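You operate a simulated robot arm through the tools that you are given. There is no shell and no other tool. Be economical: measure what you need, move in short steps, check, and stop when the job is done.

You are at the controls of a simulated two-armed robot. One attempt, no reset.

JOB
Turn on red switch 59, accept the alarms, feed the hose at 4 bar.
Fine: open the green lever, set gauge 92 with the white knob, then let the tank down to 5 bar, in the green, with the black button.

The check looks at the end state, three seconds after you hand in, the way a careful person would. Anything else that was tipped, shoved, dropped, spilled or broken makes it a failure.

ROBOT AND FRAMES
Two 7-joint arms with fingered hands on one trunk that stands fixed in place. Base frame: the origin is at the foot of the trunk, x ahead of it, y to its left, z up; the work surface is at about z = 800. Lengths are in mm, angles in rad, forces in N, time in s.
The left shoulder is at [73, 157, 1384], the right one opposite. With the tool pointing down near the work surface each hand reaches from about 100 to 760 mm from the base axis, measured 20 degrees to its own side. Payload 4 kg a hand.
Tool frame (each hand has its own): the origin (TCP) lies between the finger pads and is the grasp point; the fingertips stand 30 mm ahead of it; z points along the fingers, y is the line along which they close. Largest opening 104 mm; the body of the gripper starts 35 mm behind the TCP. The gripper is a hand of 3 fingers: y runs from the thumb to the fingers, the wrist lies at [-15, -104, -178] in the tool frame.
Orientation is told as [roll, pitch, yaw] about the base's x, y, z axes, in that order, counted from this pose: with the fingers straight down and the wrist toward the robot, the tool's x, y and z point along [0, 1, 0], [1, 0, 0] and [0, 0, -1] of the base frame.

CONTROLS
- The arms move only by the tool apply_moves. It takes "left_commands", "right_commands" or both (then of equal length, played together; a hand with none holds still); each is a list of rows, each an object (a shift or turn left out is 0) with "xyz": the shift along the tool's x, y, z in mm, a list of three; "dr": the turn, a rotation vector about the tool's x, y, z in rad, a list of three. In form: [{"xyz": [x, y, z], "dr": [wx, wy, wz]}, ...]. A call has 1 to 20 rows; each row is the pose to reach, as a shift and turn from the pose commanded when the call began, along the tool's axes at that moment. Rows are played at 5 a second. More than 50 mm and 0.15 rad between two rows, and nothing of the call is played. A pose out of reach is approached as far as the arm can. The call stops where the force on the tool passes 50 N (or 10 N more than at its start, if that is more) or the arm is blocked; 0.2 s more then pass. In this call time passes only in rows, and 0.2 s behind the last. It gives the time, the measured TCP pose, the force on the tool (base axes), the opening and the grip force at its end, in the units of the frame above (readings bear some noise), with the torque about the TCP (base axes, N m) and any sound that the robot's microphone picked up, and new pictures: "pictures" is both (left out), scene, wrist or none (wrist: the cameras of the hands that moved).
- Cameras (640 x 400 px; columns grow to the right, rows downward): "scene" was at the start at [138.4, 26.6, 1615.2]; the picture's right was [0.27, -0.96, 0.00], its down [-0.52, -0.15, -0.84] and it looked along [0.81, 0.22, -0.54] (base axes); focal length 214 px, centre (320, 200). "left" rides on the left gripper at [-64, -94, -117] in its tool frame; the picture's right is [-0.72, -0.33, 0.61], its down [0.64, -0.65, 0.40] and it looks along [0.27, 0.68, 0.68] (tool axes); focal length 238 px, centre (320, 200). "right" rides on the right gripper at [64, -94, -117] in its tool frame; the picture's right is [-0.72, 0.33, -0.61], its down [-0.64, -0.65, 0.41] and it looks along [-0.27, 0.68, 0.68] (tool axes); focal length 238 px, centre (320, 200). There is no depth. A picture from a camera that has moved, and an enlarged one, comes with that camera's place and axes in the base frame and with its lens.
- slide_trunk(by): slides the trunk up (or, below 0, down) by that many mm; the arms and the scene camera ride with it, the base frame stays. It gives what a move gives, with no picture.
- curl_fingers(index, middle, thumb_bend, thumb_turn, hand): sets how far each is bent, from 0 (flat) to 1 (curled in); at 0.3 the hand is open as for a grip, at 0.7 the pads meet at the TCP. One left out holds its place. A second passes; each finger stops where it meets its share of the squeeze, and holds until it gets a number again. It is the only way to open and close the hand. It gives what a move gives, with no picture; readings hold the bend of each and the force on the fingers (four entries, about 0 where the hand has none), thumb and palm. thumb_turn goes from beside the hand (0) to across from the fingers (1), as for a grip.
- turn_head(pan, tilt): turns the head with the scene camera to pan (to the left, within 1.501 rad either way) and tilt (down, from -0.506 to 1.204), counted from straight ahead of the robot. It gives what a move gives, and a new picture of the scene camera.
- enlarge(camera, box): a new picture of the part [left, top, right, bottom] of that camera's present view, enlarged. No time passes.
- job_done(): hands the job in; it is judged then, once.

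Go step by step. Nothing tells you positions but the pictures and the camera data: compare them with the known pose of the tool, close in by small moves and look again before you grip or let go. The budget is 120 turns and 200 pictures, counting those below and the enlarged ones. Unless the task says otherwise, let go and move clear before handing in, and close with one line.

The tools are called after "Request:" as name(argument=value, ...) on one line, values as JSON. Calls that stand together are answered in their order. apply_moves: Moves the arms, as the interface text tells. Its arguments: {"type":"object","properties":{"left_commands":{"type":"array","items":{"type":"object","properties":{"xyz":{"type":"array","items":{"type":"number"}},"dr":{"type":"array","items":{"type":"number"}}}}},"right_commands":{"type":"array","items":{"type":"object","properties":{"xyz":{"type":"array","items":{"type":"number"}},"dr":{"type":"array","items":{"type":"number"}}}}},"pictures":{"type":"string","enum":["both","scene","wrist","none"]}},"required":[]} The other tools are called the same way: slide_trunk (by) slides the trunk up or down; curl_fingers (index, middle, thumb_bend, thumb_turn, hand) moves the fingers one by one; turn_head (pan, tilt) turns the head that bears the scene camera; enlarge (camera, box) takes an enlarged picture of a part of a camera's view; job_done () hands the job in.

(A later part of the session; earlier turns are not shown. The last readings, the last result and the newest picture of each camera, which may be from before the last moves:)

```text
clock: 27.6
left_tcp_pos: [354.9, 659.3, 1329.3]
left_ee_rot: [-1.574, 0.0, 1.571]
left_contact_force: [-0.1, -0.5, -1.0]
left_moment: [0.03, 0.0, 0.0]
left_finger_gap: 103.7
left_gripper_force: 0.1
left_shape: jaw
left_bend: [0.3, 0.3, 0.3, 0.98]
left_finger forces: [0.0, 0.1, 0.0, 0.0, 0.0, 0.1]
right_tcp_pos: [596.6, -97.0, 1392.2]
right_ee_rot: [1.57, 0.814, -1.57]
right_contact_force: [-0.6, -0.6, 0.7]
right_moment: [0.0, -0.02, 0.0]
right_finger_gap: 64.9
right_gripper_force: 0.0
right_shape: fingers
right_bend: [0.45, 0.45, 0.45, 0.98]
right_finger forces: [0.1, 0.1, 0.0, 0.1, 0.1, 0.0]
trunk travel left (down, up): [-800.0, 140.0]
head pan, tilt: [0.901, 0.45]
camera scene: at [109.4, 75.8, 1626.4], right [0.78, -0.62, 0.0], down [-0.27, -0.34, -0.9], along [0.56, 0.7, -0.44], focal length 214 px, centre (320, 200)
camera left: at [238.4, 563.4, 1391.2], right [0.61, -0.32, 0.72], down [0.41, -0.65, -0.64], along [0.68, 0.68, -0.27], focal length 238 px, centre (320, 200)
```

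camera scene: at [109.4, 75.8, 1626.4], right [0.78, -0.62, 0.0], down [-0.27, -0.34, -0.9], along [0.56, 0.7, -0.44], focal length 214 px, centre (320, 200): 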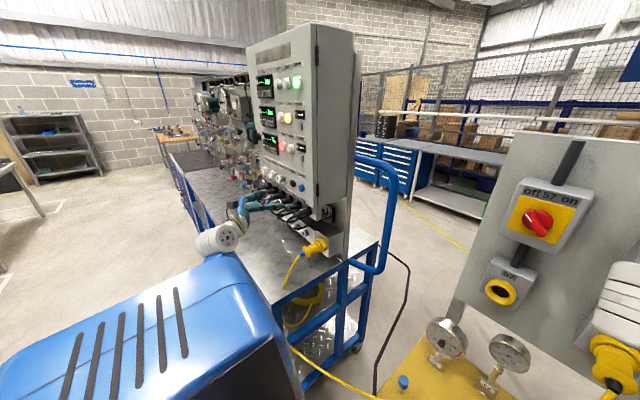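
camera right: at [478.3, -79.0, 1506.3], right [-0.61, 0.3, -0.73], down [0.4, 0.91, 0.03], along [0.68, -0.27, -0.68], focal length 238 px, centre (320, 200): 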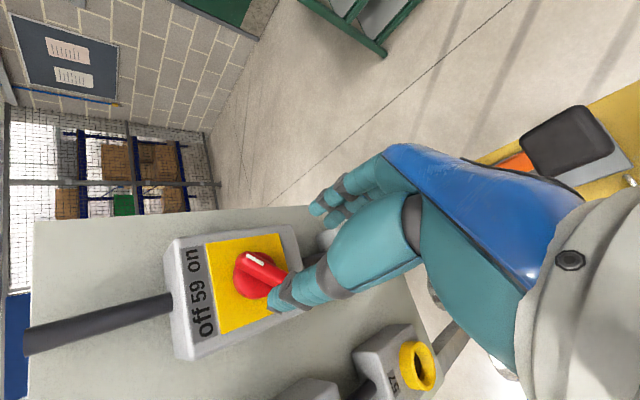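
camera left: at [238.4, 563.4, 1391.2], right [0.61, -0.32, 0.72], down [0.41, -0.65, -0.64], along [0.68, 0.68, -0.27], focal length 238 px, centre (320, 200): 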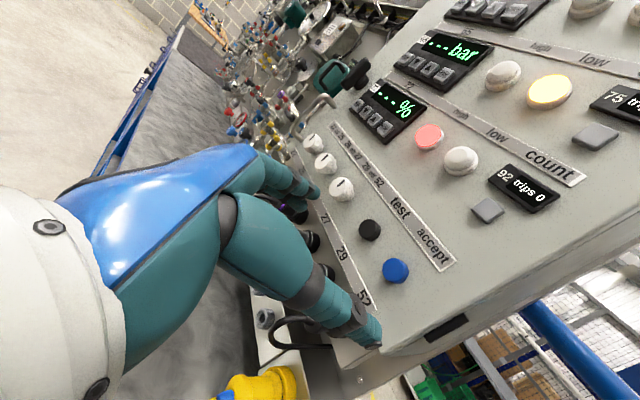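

The button triangulates to [495, 664, 1334]. I'll shape a pointing pinch with index and thumb, middle curled away.

Request:
curl_fingers(hand="left", index=0.7, middle=0.7, thumb_bend=0.7)

Request:
apply_moves(left_commands=[{"xyz": [-2, 2, 20]}, {"xyz": [-5, 5, 40]}, {"xyz": [-5, 5, 60]}, {"xyz": [-5, 5, 70]}], pictures="both")

Request:
enlarge(camera="scene", box=[250, 130, 350, 230])

```text
clock: 28.6
left_tcp_pos: [357.1, 659.0, 1328.8]
left_ee_rot: [-1.571, 0.002, 1.57]
left_contact_force: [0.9, -0.7, 0.1]
left_moment: [-0.03, 0.0, 0.02]
left_finger_gap: 1.7
left_gripper_force: 0.0
left_shape: fingers
left_bend: [0.7, 0.7, 0.7, 0.98]
left_finger forces: [0.0, 0.0, 0.0, 0.0, 0.0, 0.0]
right_tcp_pos: [596.5, -97.8, 1392.6]
right_ee_rot: [1.571, 0.814, -1.571]
right_contact_force: [-0.7, 0.0, 0.3]
right_moment: [-0.03, 0.02, -0.02]
right_finger_gap: 64.8
right_gripper_force: 0.1
right_shape: fingers
right_bend: [0.45, 0.45, 0.45, 0.98]
right_finger forces: [0.0, 0.1, 0.0, 0.1, 0.0, 0.1]
trunk travel left (down, up): [-800.0, 140.0]
head pan, tilt: [0.901, 0.45]
```

```text
clock: 29.6
left_tcp_pos: [426.1, 662.2, 1334.8]
left_ee_rot: [-1.569, -0.001, 1.57]
left_contact_force: [0.4, 0.3, -0.4]
left_moment: [0.0, 0.04, 0.0]
left_finger_gap: 1.5
left_gripper_force: 0.0
left_shape: fingers
left_bend: [0.7, 0.7, 0.7, 0.98]
left_finger forces: [0.0, 0.1, 0.0, 0.0, 0.1, 0.0]
right_tcp_pos: [597.0, -98.1, 1392.7]
right_ee_rot: [1.57, 0.815, -1.571]
right_contact_force: [-0.3, -0.1, -0.4]
right_moment: [0.01, 0.03, -0.01]
right_finger_gap: 65.2
right_gripper_force: 0.1
right_shape: fingers
right_bend: [0.45, 0.45, 0.45, 0.98]
right_finger forces: [0.0, 0.0, 0.1, 0.1, 0.0, 0.0]
trunk travel left (down, up): [-800.0, 140.0]
head pan, tilt: [0.901, 0.45]
camera scene: at [110.2, 75.0, 1626.3], right [0.78, -0.62, 0.0], down [-0.27, -0.34, -0.9], along [0.56, 0.7, -0.44], focal length 214 px, centre (320, 200)
camera left: at [309.2, 566.7, 1396.8], right [0.61, -0.33, 0.72], down [0.4, -0.65, -0.64], along [0.68, 0.68, -0.27], focal length 238 px, centre (320, 200)
```

scene: 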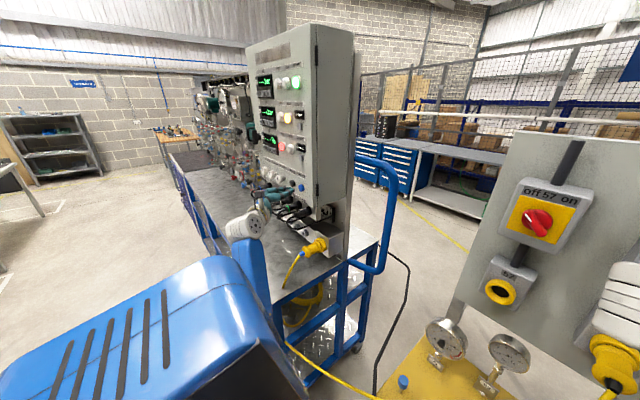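
left: 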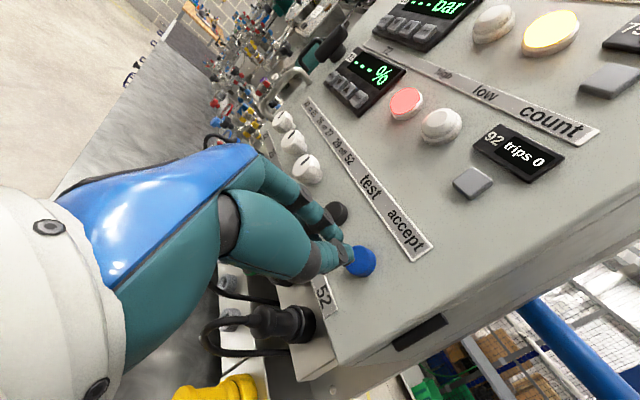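

```text
4.00 times, centred on (300, 180) of scene
camera zoom: at [110.2, 75.0, 1626.3], right [0.78, -0.62, 0.0], down [-0.27, -0.34, -0.9], along [0.56, 0.7, -0.44], focal length 858 px, centre (400, 280)
```

zoom: 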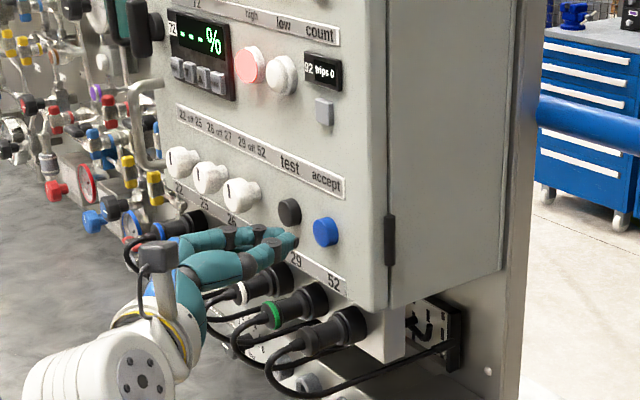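

The fingertips aim right at the accept button. I'm advancing to press in small steps.

Request:
apply_moves(left_commands=[{"xyz": [2, 0, 8]}, {"xyz": [2, 0, 16]}, {"xyz": [2, 0, 22]}, {"xyz": [2, 0, 26]}, {"xyz": [2, 0, 30]}], pictures="wrist")

```text
clock: 30.8
left_tcp_pos: [457.4, 662.6, 1333.3]
left_ee_rot: [-1.57, 0.0, 1.57]
left_contact_force: [0.7, 0.2, 0.1]
left_moment: [-0.01, -0.01, 0.02]
left_finger_gap: 1.4
left_gripper_force: 0.2
left_shape: fingers
left_bend: [0.7, 0.7, 0.7, 0.98]
left_finger forces: [0.0, 0.0, 0.1, 0.0, 0.1, 0.0]
right_tcp_pos: [597.1, -97.4, 1391.2]
right_ee_rot: [1.571, 0.815, -1.571]
right_contact_force: [-0.2, 0.8, 0.0]
right_moment: [0.04, 0.02, -0.01]
right_finger_gap: 64.8
right_gripper_force: 0.0
right_shape: fingers
right_bend: [0.45, 0.45, 0.45, 0.98]
right_finger forces: [0.1, 0.0, 0.1, 0.1, 0.0, 0.0]
trunk travel left (down, up): [-800.0, 140.0]
head pan, tilt: [0.901, 0.45]
camera left: at [340.2, 567.4, 1395.3], right [0.61, -0.33, 0.72], down [0.4, -0.65, -0.64], along [0.68, 0.68, -0.27], focal length 238 px, centre (320, 200)
```

left: 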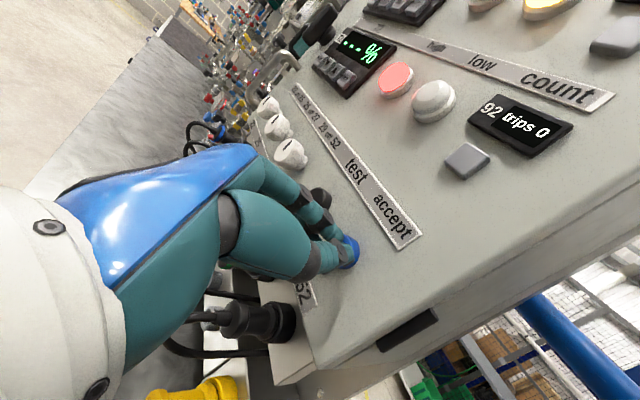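

Request:
apply_moves(left_commands=[{"xyz": [0, 0, 4]}, {"xyz": [0, 0, 8]}, {"xyz": [0, 0, 11]}, {"xyz": [0, 0, 14]}], pictures="wrist")

```text
clock: 31.8
left_tcp_pos: [464.1, 665.6, 1334.3]
left_ee_rot: [-1.576, 0.001, 1.576]
left_contact_force: [-15.7, 0.5, -3.1]
left_moment: [-0.04, 0.01, 0.05]
left_finger_gap: 0.5
left_gripper_force: 7.4
left_shape: fingers
left_bend: [0.7, 0.7, 0.69, 0.98]
left_finger forces: [10.6, 2.4, 0.0, 0.1, 2.8, 0.0]
right_tcp_pos: [590.8, -95.3, 1394.0]
right_ee_rot: [1.576, 0.813, -1.566]
right_contact_force: [0.2, -0.2, 0.0]
right_moment: [-0.02, 0.01, 0.04]
right_finger_gap: 65.2
right_gripper_force: 0.0
right_shape: fingers
right_bend: [0.45, 0.45, 0.45, 0.98]
right_finger forces: [0.1, 0.0, 0.0, 0.0, 0.0, 0.0]
trunk travel left (down, up): [-800.0, 140.0]
head pan, tilt: [0.901, 0.45]
heard: click
camera left: at [347.2, 569.0, 1395.7], right [0.61, -0.32, 0.72], down [0.41, -0.65, -0.64], along [0.68, 0.69, -0.27], focal length 238 px, centre (320, 200)
```

left: 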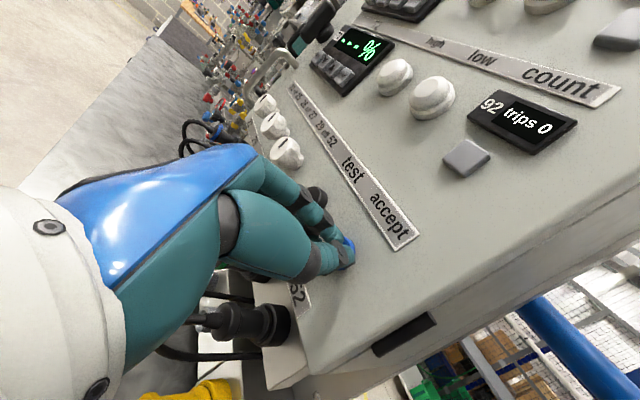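

The button clicked and the lamps went out. I'll retreat the left hand and check the panel.

Request:
apply_moves(left_commands=[{"xyz": [0, 0, -10]}, {"xyz": [0, 0, -30]}, {"xyz": [0, 0, -60]}, {"xyz": [0, 0, -90]}, {"xyz": [0, 0, -110]}], pictures="none")

Request:
enlarge(camera="scene", box=[230, 40, 350, 210])

Request:
enlarge(camera="scene", box=[410, 310, 540, 400])

```text
clock: 33.0
left_tcp_pos: [359.3, 663.0, 1333.2]
left_ee_rot: [-1.573, 0.001, 1.568]
left_contact_force: [-0.9, -0.2, 0.3]
left_moment: [0.0, -0.03, -0.02]
left_finger_gap: 1.1
left_gripper_force: 0.1
left_shape: fingers
left_bend: [0.7, 0.7, 0.7, 0.98]
left_finger forces: [0.1, 0.0, 0.0, 0.1, 0.1, 0.0]
right_tcp_pos: [596.7, -96.9, 1392.9]
right_ee_rot: [1.571, 0.812, -1.573]
right_contact_force: [0.9, 0.1, -0.4]
right_moment: [-0.01, -0.01, -0.02]
right_finger_gap: 65.1
right_gripper_force: 0.0
right_shape: fingers
right_bend: [0.45, 0.45, 0.45, 0.98]
right_finger forces: [0.0, 0.0, 0.1, 0.0, 0.0, 0.0]
trunk travel left (down, up): [-800.0, 140.0]
head pan, tilt: [0.901, 0.45]
```

```text
2.35 times, centred on (290, 125) of scene
camera zoom: at [109.7, 75.8, 1626.3], right [0.78, -0.62, 0.0], down [-0.27, -0.34, -0.9], along [0.56, 0.7, -0.44], focal length 505 px, centre (391, 376)
```

zoom: 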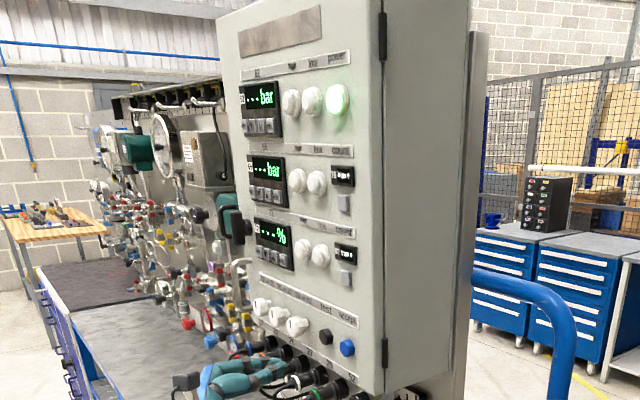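

```text
4.44 times, centred on (475, 355) of scene
camera zoom: at [109.7, 75.8, 1626.3], right [0.78, -0.62, 0.0], down [-0.27, -0.34, -0.9], along [0.56, 0.7, -0.44], focal length 953 px, centre (-369, -489)
```

zoom: 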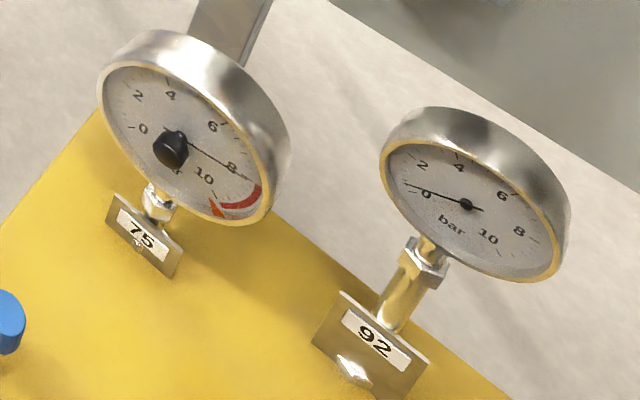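

Alarms are cleared and accepted. Now the right hand: I'll unroll and turn it fingers-down, moving back from the panel, so I can look at the bench.

Request:
apply_moves(right_commands=[{"dr": [0, 0, -0.14]}, {"dr": [0, 0, -0.28]}, {"dr": [0, 0, -0.42]}, {"dr": [0, 0, -0.56]}, {"dr": [0, 0, -0.7]}, {"dr": [0, 0, -0.84]}, {"dr": [0, 0, -0.98]}, {"dr": [0, 0, -1.12]}, {"dr": [0, 0, -1.26]}, {"dr": [0, 0, -1.4]}, {"dr": [0, 0, -1.54]}, {"dr": [0, 0, -1.68]}, {"dr": [0, 0, -1.82]}, {"dr": [0, 0, -1.96]}, {"dr": [0, 0, -2.1]}, {"dr": [0, 0, -2.24]}, {"dr": [0, 0, -2.384]}], pictures="none")

Request:
apply_moves(right_commands=[{"xyz": [-4, 5, -10], "dr": [0.14, 0, 0]}, {"xyz": [-8, 10, -20], "dr": [0.28, 0, 0]}, {"xyz": [-12, 15, -30], "dr": [0.42, 0, 0]}, {"xyz": [-16, 20, -40], "dr": [0.56, 0, 0]}, {"xyz": [-20, 20, -50], "dr": [0.7, 0, 0]}, {"xyz": [-24, 20, -60], "dr": [0.84, 0, 0]}, {"xyz": [-28, 20, -70], "dr": [0.98, 0, 0]}, {"xyz": [-32, 20, -80], "dr": [1.12, 0, 0]}, {"xyz": [-36, 20, -90], "dr": [1.26, 0, 0]}, {"xyz": [-40, 20, -100], "dr": [1.4, 0, 0]}, {"xyz": [-45, 20, -110], "dr": [1.5, 0, 0]}, {"xyz": [-50, 20, -120], "dr": [1.5708, 0, 0]}], pictures="wrist")

Request:
turn_head(pan=0.1, tilt=0.95)

```text
clock: 36.6
left_tcp_pos: [357.8, 666.7, 1331.6]
left_ee_rot: [-1.573, 0.002, 1.57]
left_contact_force: [-0.6, -0.3, 1.1]
left_moment: [0.0, -0.02, -0.03]
left_finger_gap: 1.1
left_gripper_force: 0.1
left_shape: fingers
left_bend: [0.7, 0.7, 0.7, 0.98]
left_finger forces: [0.1, 0.0, 0.0, 0.0, 0.1, 0.0]
right_tcp_pos: [596.6, -41.1, 1412.2]
right_ee_rot: [0.31, -1.561, -0.322]
right_contact_force: [-0.6, -0.1, 0.8]
right_moment: [0.02, 0.02, 0.02]
right_finger_gap: 65.0
right_gripper_force: 0.0
right_shape: fingers
right_bend: [0.45, 0.45, 0.45, 0.98]
right_finger forces: [0.0, 0.0, 0.1, 0.0, 0.1, 0.0]
right hand out of reach, approached as far as the arm can: row 14, 15, 16, 17
trunk travel left (down, up): [-800.0, 140.0]
head pan, tilt: [0.901, 0.45]
```

```text
clock: 39.2
left_tcp_pos: [359.2, 663.7, 1332.4]
left_ee_rot: [-1.57, 0.0, 1.571]
left_contact_force: [-0.3, -0.4, -0.2]
left_moment: [-0.02, 0.0, 0.0]
left_finger_gap: 1.1
left_gripper_force: 0.1
left_shape: fingers
left_bend: [0.7, 0.7, 0.7, 0.98]
left_finger forces: [0.0, 0.0, 0.0, 0.0, 0.0, 0.1]
right_tcp_pos: [477.2, -97.5, 1430.7]
right_ee_rot: [0.001, 0.002, 0.0]
right_contact_force: [1.0, -0.7, -0.5]
right_moment: [0.02, 0.0, -0.03]
right_finger_gap: 65.3
right_gripper_force: 0.0
right_shape: fingers
right_bend: [0.45, 0.45, 0.45, 0.98]
right_finger forces: [0.0, 0.1, 0.0, 0.0, 0.1, 0.0]
trunk travel left (down, up): [-800.0, 140.0]
head pan, tilt: [0.901, 0.45]
camera right: at [383.2, -33.4, 1549.3], right [0.33, -0.72, 0.61], down [-0.65, -0.64, -0.4], along [0.68, -0.27, -0.68], focal length 238 px, centre (320, 200)
```

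right: 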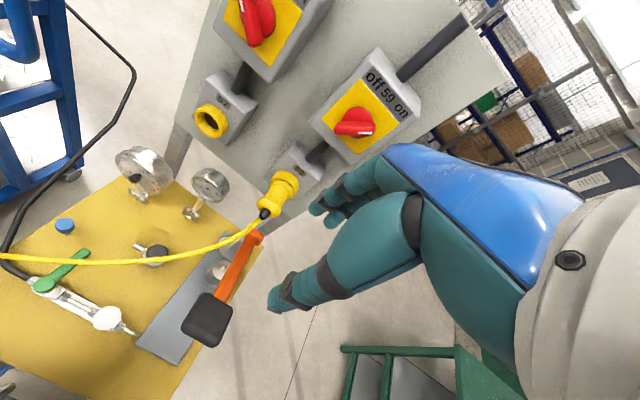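

```text
clock: 40.4
left_tcp_pos: [358.7, 663.1, 1333.4]
left_ee_rot: [-1.571, 0.002, 1.571]
left_contact_force: [-0.4, 0.5, -0.6]
left_moment: [-0.03, 0.04, 0.01]
left_finger_gap: 1.2
left_gripper_force: 0.1
left_shape: fingers
left_bend: [0.7, 0.7, 0.7, 0.98]
left_finger forces: [0.1, 0.0, 0.1, 0.0, 0.1, 0.0]
right_tcp_pos: [478.1, -95.2, 1431.4]
right_ee_rot: [-0.002, 0.0, 0.0]
right_contact_force: [0.0, 0.1, 1.0]
right_moment: [0.01, 0.03, 0.01]
right_finger_gap: 65.0
right_gripper_force: 0.1
right_shape: fingers
right_bend: [0.45, 0.45, 0.45, 0.98]
right_finger forces: [0.0, 0.1, 0.1, 0.0, 0.0, 0.1]
trunk travel left (down, up): [-800.0, 140.0]
head pan, tilt: [0.099, 0.949]
camera scene: at [123.9, 9.9, 1584.6], right [0.1, -0.99, 0.0], down [-0.81, -0.08, -0.58], along [0.58, 0.06, -0.81], focal length 214 px, centre (320, 200)
```

scene: 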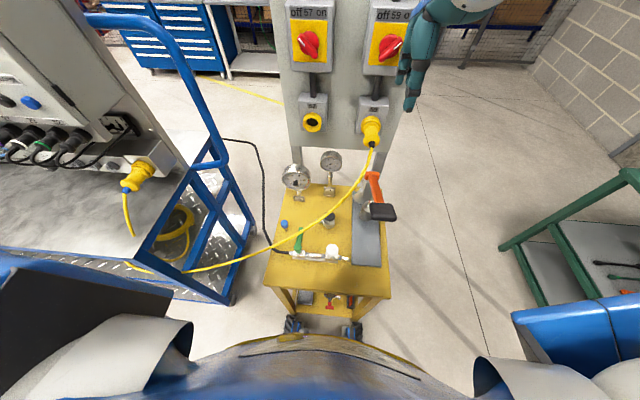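

Now I'll take a close look at the bench from both cameras.

Request:
enlarge(camera="scene", box=[255, 140, 405, 310])

Request:
enlarge(camera="right", box=[0, 130, 240, 370])

```text
2.35 times, centred on (330, 225) of scene
camera zoom: at [123.9, 9.9, 1584.6], right [0.1, -0.99, 0.0], down [-0.81, -0.08, -0.58], along [0.58, 0.06, -0.81], focal length 505 px, centre (296, 141)
```

zoom: 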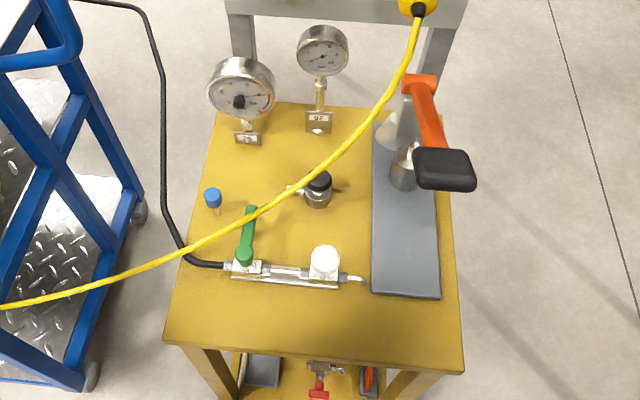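

```text
1.67 times, centred on (120, 250) of right
camera zoom: at [382.7, -32.1, 1549.1], right [0.33, -0.72, 0.61], down [-0.65, -0.64, -0.41], along [0.68, -0.27, -0.68], focal length 397 px, centre (653, 117)
```

zoom: 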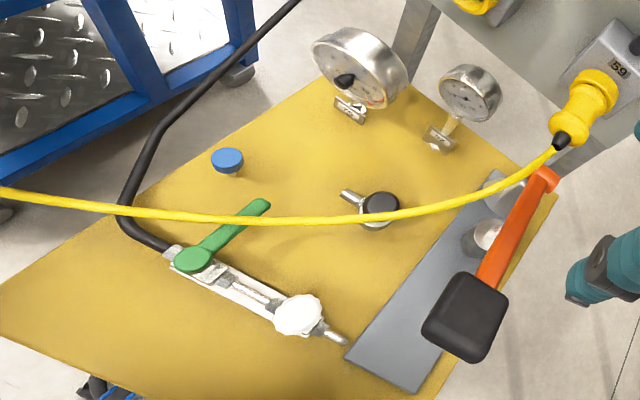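

The cable passes low over the lever near [463, 119, 888] and above the black button, so I must work from the robot side. I'll bring the right hand back and lower, to view the valve and knob closely.

Request:
apply_moves(right_commands=[{"xyz": [17, -20, 31]}, {"xyz": [34, -40, 62]}, {"xyz": [51, -60, 93]}, {"xyz": [68, -80, 124]}, {"xyz": [85, -100, 155]}, {"xyz": [102, -120, 186]}, {"xyz": [120, -140, 217]}, {"xyz": [138, -160, 248]}, {"xyz": [156, -178, 281]}], pictures="wrist")

Request:
enlarge(camera="scene", box=[255, 140, 405, 310])

```text
clock: 42.4
left_tcp_pos: [358.2, 666.1, 1332.3]
left_ee_rot: [-1.571, 0.001, 1.571]
left_contact_force: [0.7, 0.3, -0.1]
left_moment: [-0.01, 0.03, -0.02]
left_finger_gap: 1.3
left_gripper_force: 0.0
left_shape: fingers
left_bend: [0.7, 0.7, 0.7, 0.98]
left_finger forces: [0.1, 0.0, 0.0, 0.1, 0.0, 0.0]
right_tcp_pos: [300.6, 64.0, 1149.9]
right_ee_rot: [-0.001, -0.001, -0.002]
right_contact_force: [-0.6, 0.5, -0.2]
right_moment: [-0.03, 0.04, 0.0]
right_finger_gap: 65.1
right_gripper_force: 0.1
right_shape: fingers
right_bend: [0.45, 0.45, 0.45, 0.98]
right_finger forces: [0.0, 0.1, 0.1, 0.1, 0.0, 0.0]
trunk travel left (down, up): [-800.0, 140.0]
head pan, tilt: [0.099, 0.949]
camera right: at [206.1, 127.2, 1267.4], right [0.32, -0.72, 0.61], down [-0.65, -0.64, -0.4], along [0.68, -0.27, -0.68], focal length 238 px, centre (320, 200)
```

right: 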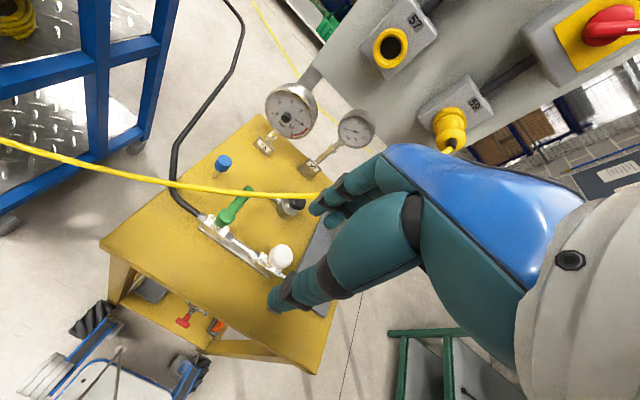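

```text
2.35 times, centred on (330, 225) of scene
camera zoom: at [124.1, 14.3, 1584.5], right [0.1, -1.0, 0.0], down [-0.81, -0.08, -0.58], along [0.58, 0.05, -0.81], focal length 505 px, centre (296, 141)
```

zoom: 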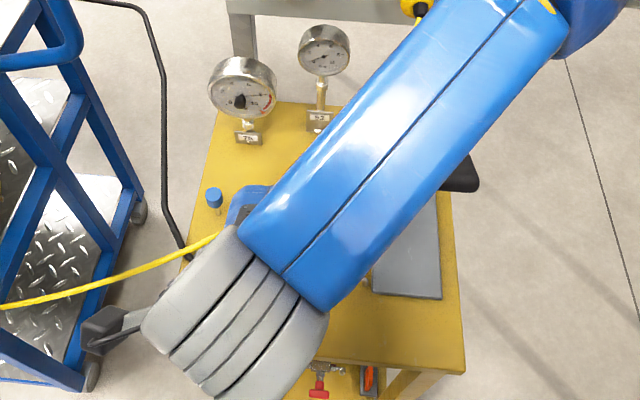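

Request:
enlarge(camera="right", box=[170, 150, 330, 300])

Request:
enlarge(camera="right", box=[250, 70, 390, 170])

```text
2.67 times, centred on (250, 225) of right
camera zoom: at [206.1, 127.2, 1267.4], right [0.32, -0.72, 0.61], down [-0.65, -0.64, -0.4], along [0.68, -0.27, -0.68], focal length 636 px, centre (507, 133)
```

zoom: 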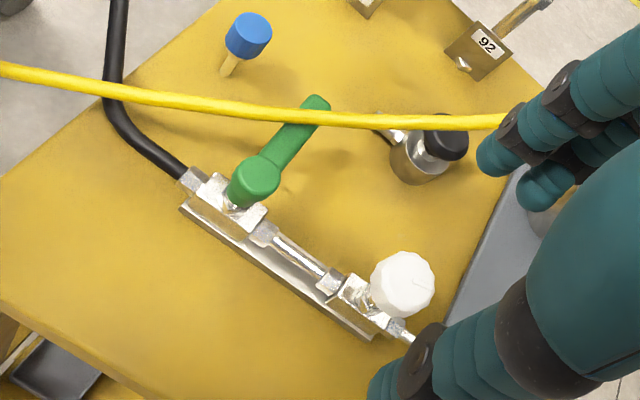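

```text
4.00 times, centred on (320, 120) of right
camera zoom: at [206.1, 127.2, 1267.4], right [0.32, -0.72, 0.61], down [-0.65, -0.64, -0.4], along [0.68, -0.27, -0.68], focal length 953 px, centre (320, 520)
```

zoom: 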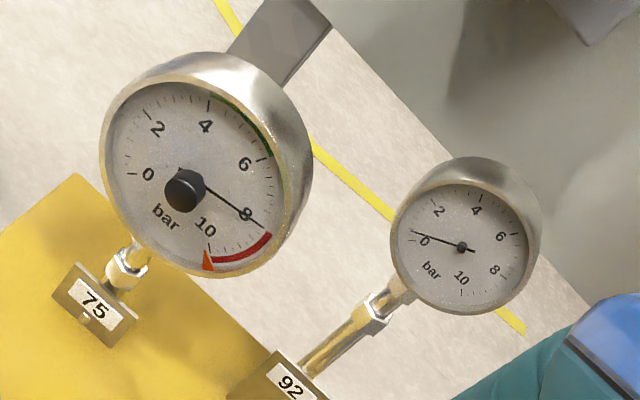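

Gauge 75 has a green band from 4 to 6 bar (needle now near 8), gauge 92 reads 0. The lever is closed (across the pipe), hub near [402, 114, 899]; I'll use the left hand for it, so I'm clearing the right hand to the side and bringing the left back to fingers-down.

Request:
apply_moves(right_commands=[{"xyz": [-20, 0, -8]}, {"xyz": [-40, 0, -16]}, {"xyz": [-60, 0, -24]}, {"xyz": [-80, 0, -32]}, {"xyz": [-100, 0, -40]}, {"xyz": [-120, 0, -48]}, {"xyz": [-140, 0, -56]}, {"xyz": [-160, 0, -64]}, {"xyz": [-180, 0, -72]}, {"xyz": [-200, 0, -80]}, {"xyz": [-220, 0, -88]}, {"xyz": [-240, 0, -96]}, {"xyz": [-260, 0, -100]}, {"xyz": [-280, 0, -100]}, {"xyz": [-300, 0, -100]}], left_commands=[{"xyz": [-12, -15, 0], "dr": [0.06, 0.06, 0.06]}, {"xyz": [-24, -30, 0], "dr": [0.14, 0.14, 0.14]}, {"xyz": [-36, -55, 0], "dr": [0.22, 0.22, 0.22]}, {"xyz": [-48, -80, 0], "dr": [0.3, 0.3, 0.3]}, {"xyz": [-60, -105, 0], "dr": [0.38, 0.38, 0.38]}, {"xyz": [-72, -130, 5], "dr": [0.46, 0.46, 0.46]}, {"xyz": [-84, -155, 10], "dr": [0.54, 0.54, 0.54]}, {"xyz": [-96, -180, 15], "dr": [0.62, 0.62, 0.62]}, {"xyz": [-108, -205, 20], "dr": [0.7, 0.7, 0.7]}, {"xyz": [-120, -230, 25], "dr": [0.78, 0.78, 0.78]}, {"xyz": [-130, -255, 30], "dr": [0.86, 0.86, 0.86]}, {"xyz": [-140, -280, 35], "dr": [0.94, 0.94, 0.94]}, {"xyz": [-150, -305, 40], "dr": [1.02, 1.02, 1.02]}, {"xyz": [-160, -320, 42], "dr": [1.1, 1.1, 1.1]}, {"xyz": [-168, -333, 42], "dr": [1.18, 1.18, 1.18]}], pictures="scene")

```text
clock: 45.5
left_tcp_pos: [396.6, 321.6, 1503.8]
left_ee_rot: [-0.023, -0.031, 0.026]
left_contact_force: [0.0, 0.1, 0.2]
left_moment: [-0.04, -0.03, -0.02]
left_finger_gap: 1.5
left_gripper_force: 0.0
left_shape: fingers
left_bend: [0.7, 0.7, 0.7, 0.98]
left_finger forces: [0.0, 0.1, 0.0, 0.1, 0.0, 0.0]
right_tcp_pos: [427.6, -245.4, 1278.4]
right_ee_rot: [-0.265, 0.063, 0.134]
right_contact_force: [-1.0, -0.9, 2.2]
right_moment: [0.1, 0.02, 0.01]
right_finger_gap: 65.1
right_gripper_force: 0.0
right_shape: fingers
right_bend: [0.45, 0.45, 0.45, 0.98]
right_finger forces: [0.1, 0.0, 0.0, 0.1, 0.1, 0.0]
right hand out of reach, approached as far as the arm can: row 3, 4, 5, 6, 7, 8, 9, 10, 11, 12, 13, 14, 15
trunk travel left (down, up): [-800.0, 140.0]
head pan, tilt: [0.099, 0.949]
camera scene: at [119.5, 2.7, 1584.9], right [0.1, -0.99, 0.0], down [-0.81, -0.08, -0.58], along [0.58, 0.06, -0.81], focal length 214 px, centre (320, 200)
```

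scene: 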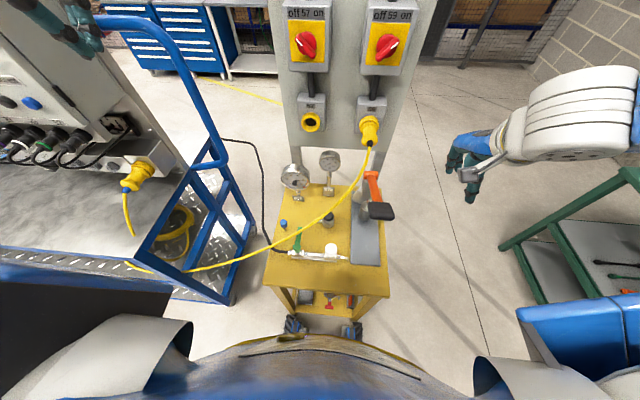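

Right hand is clear on the right side. The left hand goes down toward the bench, then I'll yaw it so it closes across the lever.

Request:
apply_moves(left_commands=[{"xyz": [-10, 4, 36], "dr": [0.03, 0.03, 0.03]}, {"xyz": [-20, 8, 72], "dr": [0.03, 0.03, 0.03]}, {"xyz": [-30, 12, 108], "dr": [0.03, 0.03, 0.03]}, {"xyz": [-40, 16, 144], "dr": [0.03, 0.03, 0.03]}, {"xyz": [-50, 20, 180], "dr": [0.03, 0.03, 0.03]}, {"xyz": [-60, 24, 216], "dr": [0.03, 0.03, 0.03]}, {"xyz": [-72, 28, 254], "dr": [0.03, 0.03, 0.03]}], pictures="none")

Request:
apply_moves(left_commands=[{"xyz": [-10, 0, 8], "dr": [0, 0, 0.14]}, {"xyz": [-20, 0, 16], "dr": [0, 0, 0.28]}, {"xyz": [-30, 0, 24], "dr": [0, 0, 0.42]}, {"xyz": [-40, 0, 32], "dr": [0, 0, 0.56]}, {"xyz": [-50, 0, 40], "dr": [0, 0, 0.7]}, {"xyz": [-60, 0, 48], "dr": [0, 0, 0.84]}, {"xyz": [-70, 0, 56], "dr": [0, 0, 0.98]}, {"xyz": [-80, 0, 64], "dr": [0, 0, 1.12]}, {"xyz": [-90, 0, 72], "dr": [0, 0, 1.26]}, {"xyz": [-100, 0, 80], "dr": [0, 0, 1.4]}, {"xyz": [-118, 0, 95], "dr": [0, 0, 1.5]}, {"xyz": [-137, 0, 110], "dr": [0, 0, 1.5708]}], pictures="both")

Request:
curl_fingers(hand="left", index=0.5, middle=0.5, thumb_bend=0.5)

Request:
enlarge(camera="left", box=[200, 120, 440, 360])

```text
clock: 47.1
left_tcp_pos: [442.4, 257.2, 1249.6]
left_ee_rot: [-0.006, -0.001, 0.001]
left_contact_force: [-0.7, 1.5, 0.0]
left_moment: [-0.04, 0.01, 0.03]
left_finger_gap: 1.3
left_gripper_force: 0.0
left_shape: fingers
left_bend: [0.7, 0.7, 0.7, 0.98]
left_finger forces: [0.0, 0.1, 0.1, 0.0, 0.0, 0.0]
right_tcp_pos: [432.9, -245.0, 1285.2]
right_ee_rot: [-0.006, 0.004, 0.001]
right_contact_force: [0.4, 0.0, 0.3]
right_moment: [-0.02, -0.01, -0.03]
right_finger_gap: 65.3
right_gripper_force: 0.0
right_shape: fingers
right_bend: [0.45, 0.45, 0.45, 0.98]
right_finger forces: [0.0, 0.0, 0.0, 0.0, 0.1, 0.1]
trunk travel left (down, up): [-800.0, 140.0]
head pan, tilt: [0.099, 0.949]
```

```text
clock: 49.8
left_tcp_pos: [439.7, 113.7, 1140.0]
left_ee_rot: [-0.001, 0.003, -1.573]
left_contact_force: [-0.7, 0.6, 0.2]
left_moment: [0.0, -0.01, 0.0]
left_finger_gap: 1.2
left_gripper_force: 0.1
left_shape: fingers
left_bend: [0.7, 0.7, 0.7, 0.98]
left_finger forces: [0.1, 0.0, 0.0, 0.0, 0.1, 0.1]
right_tcp_pos: [432.7, -253.1, 1284.1]
right_ee_rot: [0.001, 0.001, 0.001]
right_contact_force: [0.8, 0.0, -0.4]
right_moment: [0.0, -0.01, 0.0]
right_finger_gap: 65.4
right_gripper_force: 0.0
right_shape: fingers
right_bend: [0.45, 0.45, 0.45, 0.98]
right_finger forces: [0.0, 0.0, 0.0, 0.1, 0.0, 0.1]
trunk travel left (down, up): [-800.0, 140.0]
head pan, tilt: [0.099, 0.949]
camera scene: at [125.7, 7.0, 1584.4], right [0.1, -1.0, 0.0], down [-0.81, -0.08, -0.58], along [0.58, 0.06, -0.81], focal length 214 px, centre (320, 200)
camera left: at [376.2, 206.1, 1254.8], right [-0.72, 0.33, -0.61], down [0.64, 0.65, -0.4], along [0.27, -0.68, -0.68], focal length 238 px, centre (320, 200)
```

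scene: 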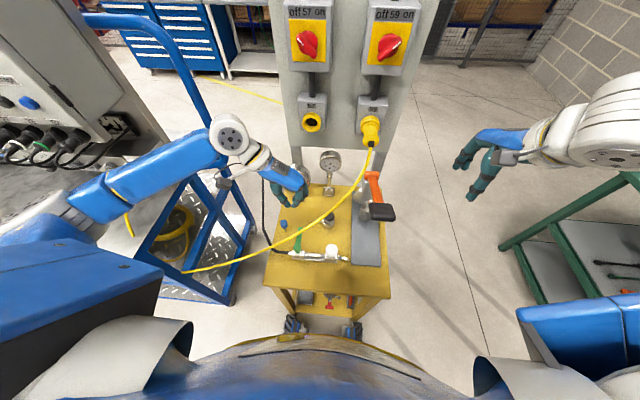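
left: 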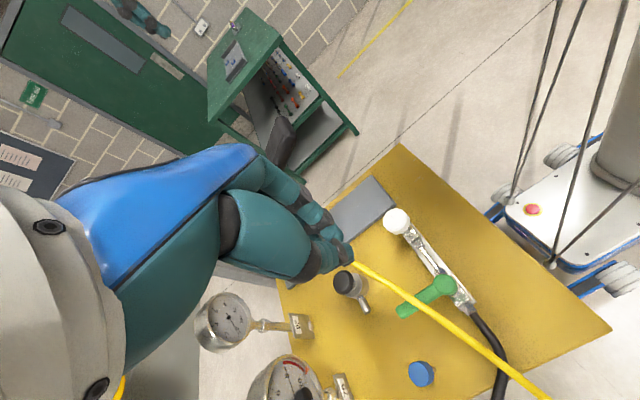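

```text
clock: 50.8
left_tcp_pos: [438.4, 114.4, 1140.3]
left_ee_rot: [-0.001, 0.002, -1.573]
left_contact_force: [0.2, 0.6, 0.2]
left_moment: [0.02, -0.03, 0.01]
left_finger_gap: 51.7
left_gripper_force: 0.0
left_shape: fingers
left_bend: [0.5, 0.5, 0.5, 0.98]
left_finger forces: [0.0, 0.0, 0.0, 0.1, 0.1, 0.0]
right_tcp_pos: [432.6, -253.0, 1284.8]
right_ee_rot: [0.002, 0.0, 0.0]
right_contact_force: [-0.4, -0.1, 0.2]
right_moment: [-0.01, 0.01, -0.02]
right_finger_gap: 65.0
right_gripper_force: 0.1
right_shape: fingers
right_bend: [0.45, 0.45, 0.45, 0.98]
right_finger forces: [0.0, 0.0, 0.1, 0.1, 0.0, 0.1]
trunk travel left (down, up): [-800.0, 140.0]
head pan, tilt: [0.099, 0.949]
```

```text
1.67 times, centred on (320, 240) of left
camera zoom: at [375.1, 206.8, 1255.1], right [-0.72, 0.33, -0.61], down [0.64, 0.65, -0.4], along [0.27, -0.68, -0.68], focal length 397 px, centre (320, 133)
```

zoom: 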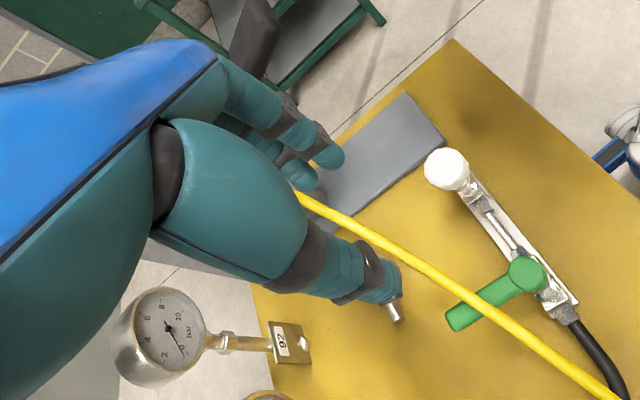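

The lever arm lies along y≈116 from the hub (x≈408) to tip (x≈485), cable just above it at x≈455. I'll descend with a narrow thumb/middle opening near x≈426, clear of the cable, pausing above.

Request:
curl_fingers(hand="left", index=0.35, middle=0.55, thumb_bend=0.55)

Request:
apply_moves(left_commands=[{"xyz": [-3, 0, 35]}, {"xyz": [-6, -1, 70]}, {"xyz": [-9, -2, 105]}, {"xyz": [-12, -2, 140]}, {"xyz": [-14, -2, 175]}], pictures="wrist")

Request:
enlarge(camera="scene", box=[255, 170, 375, 290])

```text
clock: 51.8
left_tcp_pos: [439.5, 114.3, 1139.3]
left_ee_rot: [-0.002, 0.002, -1.573]
left_contact_force: [0.0, -0.7, 0.1]
left_moment: [0.01, -0.06, 0.02]
left_finger_gap: 65.4
left_gripper_force: 0.0
left_shape: fingers
left_bend: [0.35, 0.55, 0.55, 0.98]
left_finger forces: [0.0, 0.0, 0.0, 0.1, 0.1, 0.0]
right_tcp_pos: [431.5, -253.4, 1283.1]
right_ee_rot: [0.002, 0.0, 0.001]
right_contact_force: [0.1, -0.5, 0.0]
right_moment: [0.03, -0.02, 0.02]
right_finger_gap: 65.6
right_gripper_force: 0.1
right_shape: fingers
right_bend: [0.45, 0.45, 0.45, 0.98]
right_finger forces: [0.0, 0.0, 0.0, 0.0, 0.0, 0.0]
trunk travel left (down, up): [-800.0, 140.0]
head pan, tilt: [0.099, 0.949]
```

```text
clock: 53.0
left_tcp_pos: [424.3, 116.3, 965.2]
left_ee_rot: [-0.001, 0.0, -1.573]
left_contact_force: [-0.2, 0.0, -0.2]
left_moment: [-0.04, 0.03, 0.01]
left_finger_gap: 65.7
left_gripper_force: 0.1
left_shape: fingers
left_bend: [0.35, 0.55, 0.55, 0.98]
left_finger forces: [0.0, 0.1, 0.1, 0.0, 0.1, 0.0]
right_tcp_pos: [431.5, -253.3, 1284.8]
right_ee_rot: [0.002, 0.004, 0.001]
right_contact_force: [-0.2, 0.6, -0.1]
right_moment: [0.04, -0.01, -0.01]
right_finger_gap: 65.1
right_gripper_force: 0.1
right_shape: fingers
right_bend: [0.45, 0.45, 0.45, 0.98]
right_finger forces: [0.1, 0.1, 0.1, 0.1, 0.0, 0.1]
trunk travel left (down, up): [-800.0, 140.0]
head pan, tilt: [0.099, 0.949]
camera left: at [360.2, 208.8, 1079.6], right [-0.72, 0.33, -0.61], down [0.64, 0.65, -0.4], along [0.27, -0.68, -0.68], focal length 238 px, centre (320, 200)
```

left: 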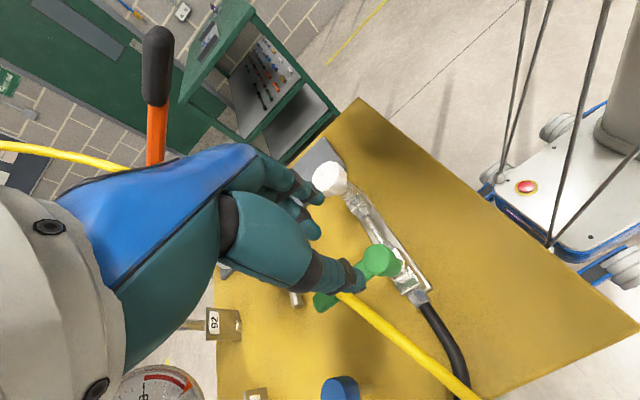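

```text
3.33 times, centred on (315, 230) of scene
camera zoom: at [124.5, 7.9, 1584.5], right [0.1, -1.0, 0.0], down [-0.81, -0.08, -0.58], along [0.58, 0.06, -0.81], focal length 715 px, centre (337, 100)
```

zoom: 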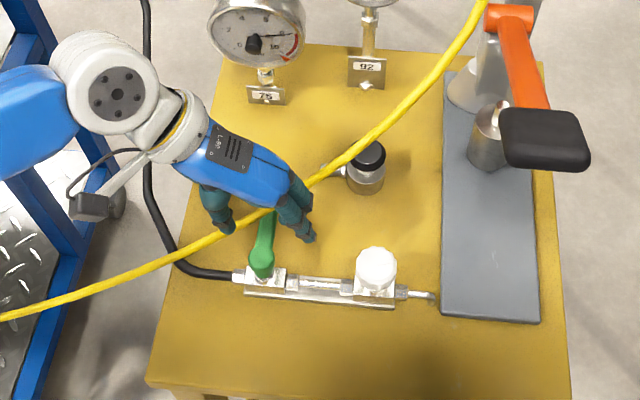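

Slight correction: x −4, y +3, and then down over the lever to TCP z≈903.

Request:
apply_moves(left_commands=[{"xyz": [-4, -3, 5]}, {"xyz": [-4, -3, 20]}, {"xyz": [-4, -3, 35]}, {"xyz": [-4, -3, 48]}, {"xyz": [-4, -3, 60]}], pictures="wrist")

Request:
enlarge(camera="scene", box=[265, 190, 355, 280])

Request:
enlarge(camera="left", box=[240, 180, 440, 360])

```text
clock: 54.1
left_tcp_pos: [422.1, 118.4, 904.2]
left_ee_rot: [0.0, 0.002, -1.571]
left_contact_force: [-0.6, -0.1, 0.5]
left_moment: [0.0, -0.02, 0.01]
left_finger_gap: 65.4
left_gripper_force: 0.0
left_shape: fingers
left_bend: [0.35, 0.55, 0.55, 0.98]
left_finger forces: [0.1, 0.0, 0.0, 0.0, 0.0, 0.0]
right_tcp_pos: [431.4, -252.8, 1285.5]
right_ee_rot: [0.001, 0.004, 0.001]
right_contact_force: [-0.4, -0.4, -0.3]
right_moment: [0.0, 0.01, 0.02]
right_finger_gap: 65.5
right_gripper_force: 0.0
right_shape: fingers
right_bend: [0.45, 0.45, 0.45, 0.98]
right_finger forces: [0.0, 0.0, 0.1, 0.0, 0.1, 0.1]
trunk travel left (down, up): [-800.0, 140.0]
head pan, tilt: [0.099, 0.949]
camera left: at [357.6, 211.8, 1020.2], right [-0.72, 0.33, -0.61], down [0.64, 0.65, -0.4], along [0.27, -0.68, -0.68], focal length 238 px, centre (320, 200)
```

left: 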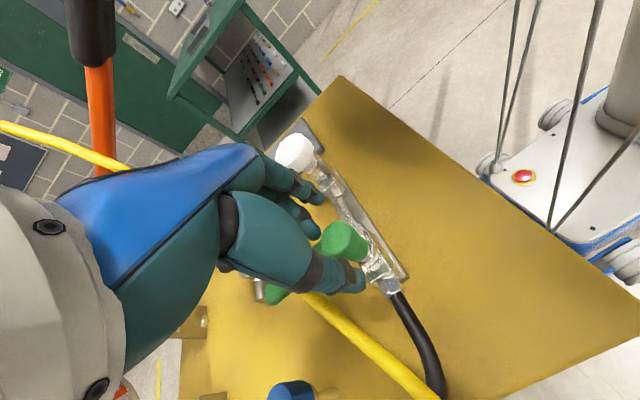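

```text
4.44 times, centred on (310, 235) of scene
camera zoom: at [124.4, 7.7, 1584.5], right [0.1, -1.0, 0.0], down [-0.81, -0.08, -0.58], along [0.58, 0.06, -0.81], focal length 953 px, centre (364, 44)
```

zoom: 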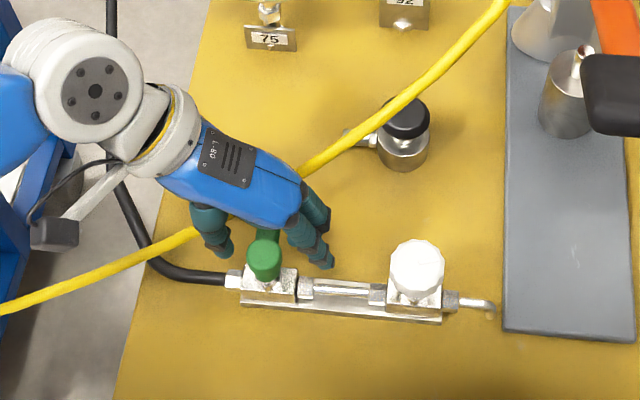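

```text
2.22 times, centred on (340, 270) of left
camera zoom: at [357.6, 211.8, 1020.2], right [-0.72, 0.33, -0.61], down [0.64, 0.65, -0.4], along [0.27, -0.68, -0.68], focal length 530 px, centre (276, 44)
```

zoom: 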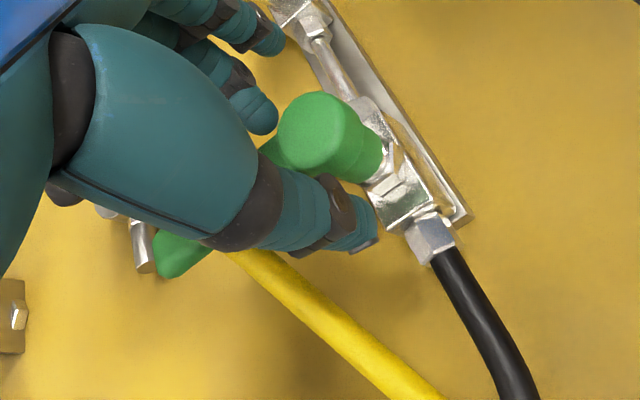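

The hub top is at z≈887 with the arm slightly lower, so I'll go 11 mm down and close thumb and middle on the arm.

Request:
apply_moves(left_commands=[{"xyz": [0, 0, 6]}, {"xyz": [0, 0, 11]}], pictures="none")

Request:
curl_fingers(hand="left", middle=0.72, thumb_bend=0.72)

Request:
enlarge(camera="left", box=[240, 180, 440, 360])

```text
clock: 54.8
left_tcp_pos: [421.3, 119.9, 894.3]
left_ee_rot: [0.0, 0.002, -1.573]
left_contact_force: [0.4, 0.2, 0.6]
left_moment: [-0.01, -0.02, 0.0]
left_finger_gap: 65.2
left_gripper_force: 0.1
left_shape: fingers
left_bend: [0.35, 0.55, 0.55, 0.98]
left_finger forces: [0.1, 0.0, 0.1, 0.0, 0.0, 0.1]
right_tcp_pos: [432.9, -253.3, 1285.3]
right_ee_rot: [0.0, 0.002, 0.001]
right_contact_force: [0.0, 0.0, -0.1]
right_moment: [0.0, 0.02, 0.02]
right_finger_gap: 64.9
right_gripper_force: 0.1
right_shape: fingers
right_bend: [0.45, 0.45, 0.45, 0.98]
right_finger forces: [0.1, 0.0, 0.1, 0.0, 0.1, 0.0]
trunk travel left (down, up): [-800.0, 140.0]
head pan, tilt: [0.099, 0.949]
```

```text
clock: 55.8
left_tcp_pos: [422.0, 119.0, 894.3]
left_ee_rot: [-0.003, 0.002, -1.573]
left_contact_force: [1.7, 0.6, -10.3]
left_moment: [0.12, 0.09, -0.11]
left_finger_gap: 51.6
left_gripper_force: 8.4
left_shape: fingers
left_bend: [0.35, 0.65, 0.67, 0.97]
left_finger forces: [0.1, 10.8, 0.0, 0.0, 6.0, 0.0]
right_tcp_pos: [433.4, -253.0, 1284.4]
right_ee_rot: [0.004, 0.001, 0.001]
right_contact_force: [0.3, -0.9, -0.4]
right_moment: [0.0, -0.01, 0.01]
right_finger_gap: 65.1
right_gripper_force: 0.2
right_shape: fingers
right_bend: [0.45, 0.45, 0.45, 0.98]
right_finger forces: [0.0, 0.0, 0.0, 0.1, 0.0, 0.0]
trunk travel left (down, up): [-800.0, 140.0]
head pan, tilt: [0.099, 0.949]
```

```text
2.22 times, centred on (340, 270) of left
camera zoom: at [358.6, 212.2, 1008.9], right [-0.72, 0.33, -0.61], down [0.64, 0.65, -0.4], along [0.27, -0.68, -0.68], focal length 530 px, centre (276, 44)
```

zoom: 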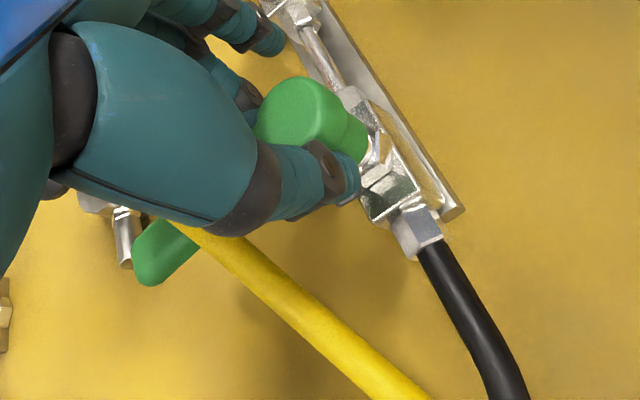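

Thumb and middle hold the lever beside the hub. I'll try the opening direction counter-clockwise (tip toward the hose side), a small amount first.

Request:
apply_moves(left_commands=[{"xyz": [0, -1.3, 0], "dr": [0, 0, -0.1]}, {"xyz": [-0.3, -2.6, 0], "dr": [0, 0, -0.2]}, {"xyz": [-0.6, -3.8, 0], "dr": [0, 0, -0.3]}, {"xyz": [-1, -5, 0], "dr": [0, 0, -0.4]}], pictures="wrist")

Request:
enlarge(camera="scene", box=[265, 190, 355, 280])

```text
clock: 56.8
left_tcp_pos: [420.6, 123.5, 894.0]
left_ee_rot: [-0.003, 0.003, -1.17]
left_contact_force: [-0.2, -1.4, -12.3]
left_moment: [0.04, 0.13, -0.07]
left_finger_gap: 50.1
left_gripper_force: 9.2
left_shape: fingers
left_bend: [0.35, 0.64, 0.68, 0.97]
left_finger forces: [0.0, 11.7, 0.0, 0.0, 5.3, 0.0]
right_tcp_pos: [432.7, -252.3, 1284.1]
right_ee_rot: [0.001, 0.002, 0.002]
right_contact_force: [-0.5, 0.4, -0.3]
right_moment: [0.0, -0.02, 0.01]
right_finger_gap: 65.1
right_gripper_force: 0.1
right_shape: fingers
right_bend: [0.45, 0.45, 0.45, 0.98]
right_finger forces: [0.0, 0.1, 0.0, 0.0, 0.1, 0.0]
trunk travel left (down, up): [-800.0, 140.0]
head pan, tilt: [0.099, 0.949]
camera left: at [324.4, 183.8, 1009.2], right [-0.79, 0.02, -0.61], down [0.33, 0.85, -0.4], along [0.51, -0.52, -0.68], focal length 238 px, centre (320, 200)
```

left: 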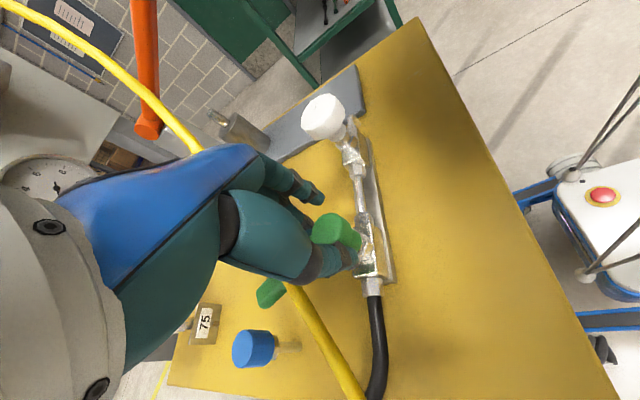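

```text
4.44 times, centred on (310, 235) of scene
camera zoom: at [125.6, 7.5, 1584.3], right [0.1, -1.0, 0.0], down [-0.81, -0.08, -0.58], along [0.58, 0.06, -0.81], focal length 953 px, centre (364, 44)
```

zoom: 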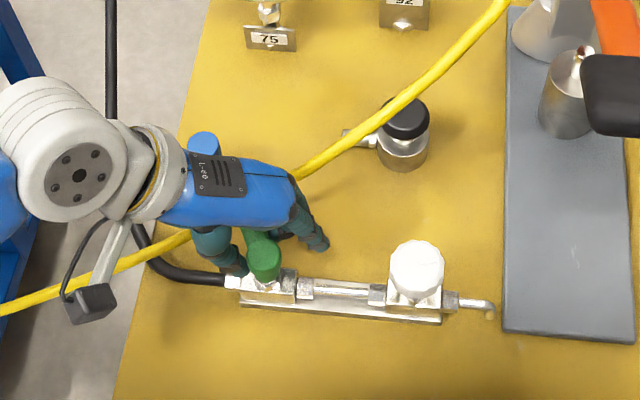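

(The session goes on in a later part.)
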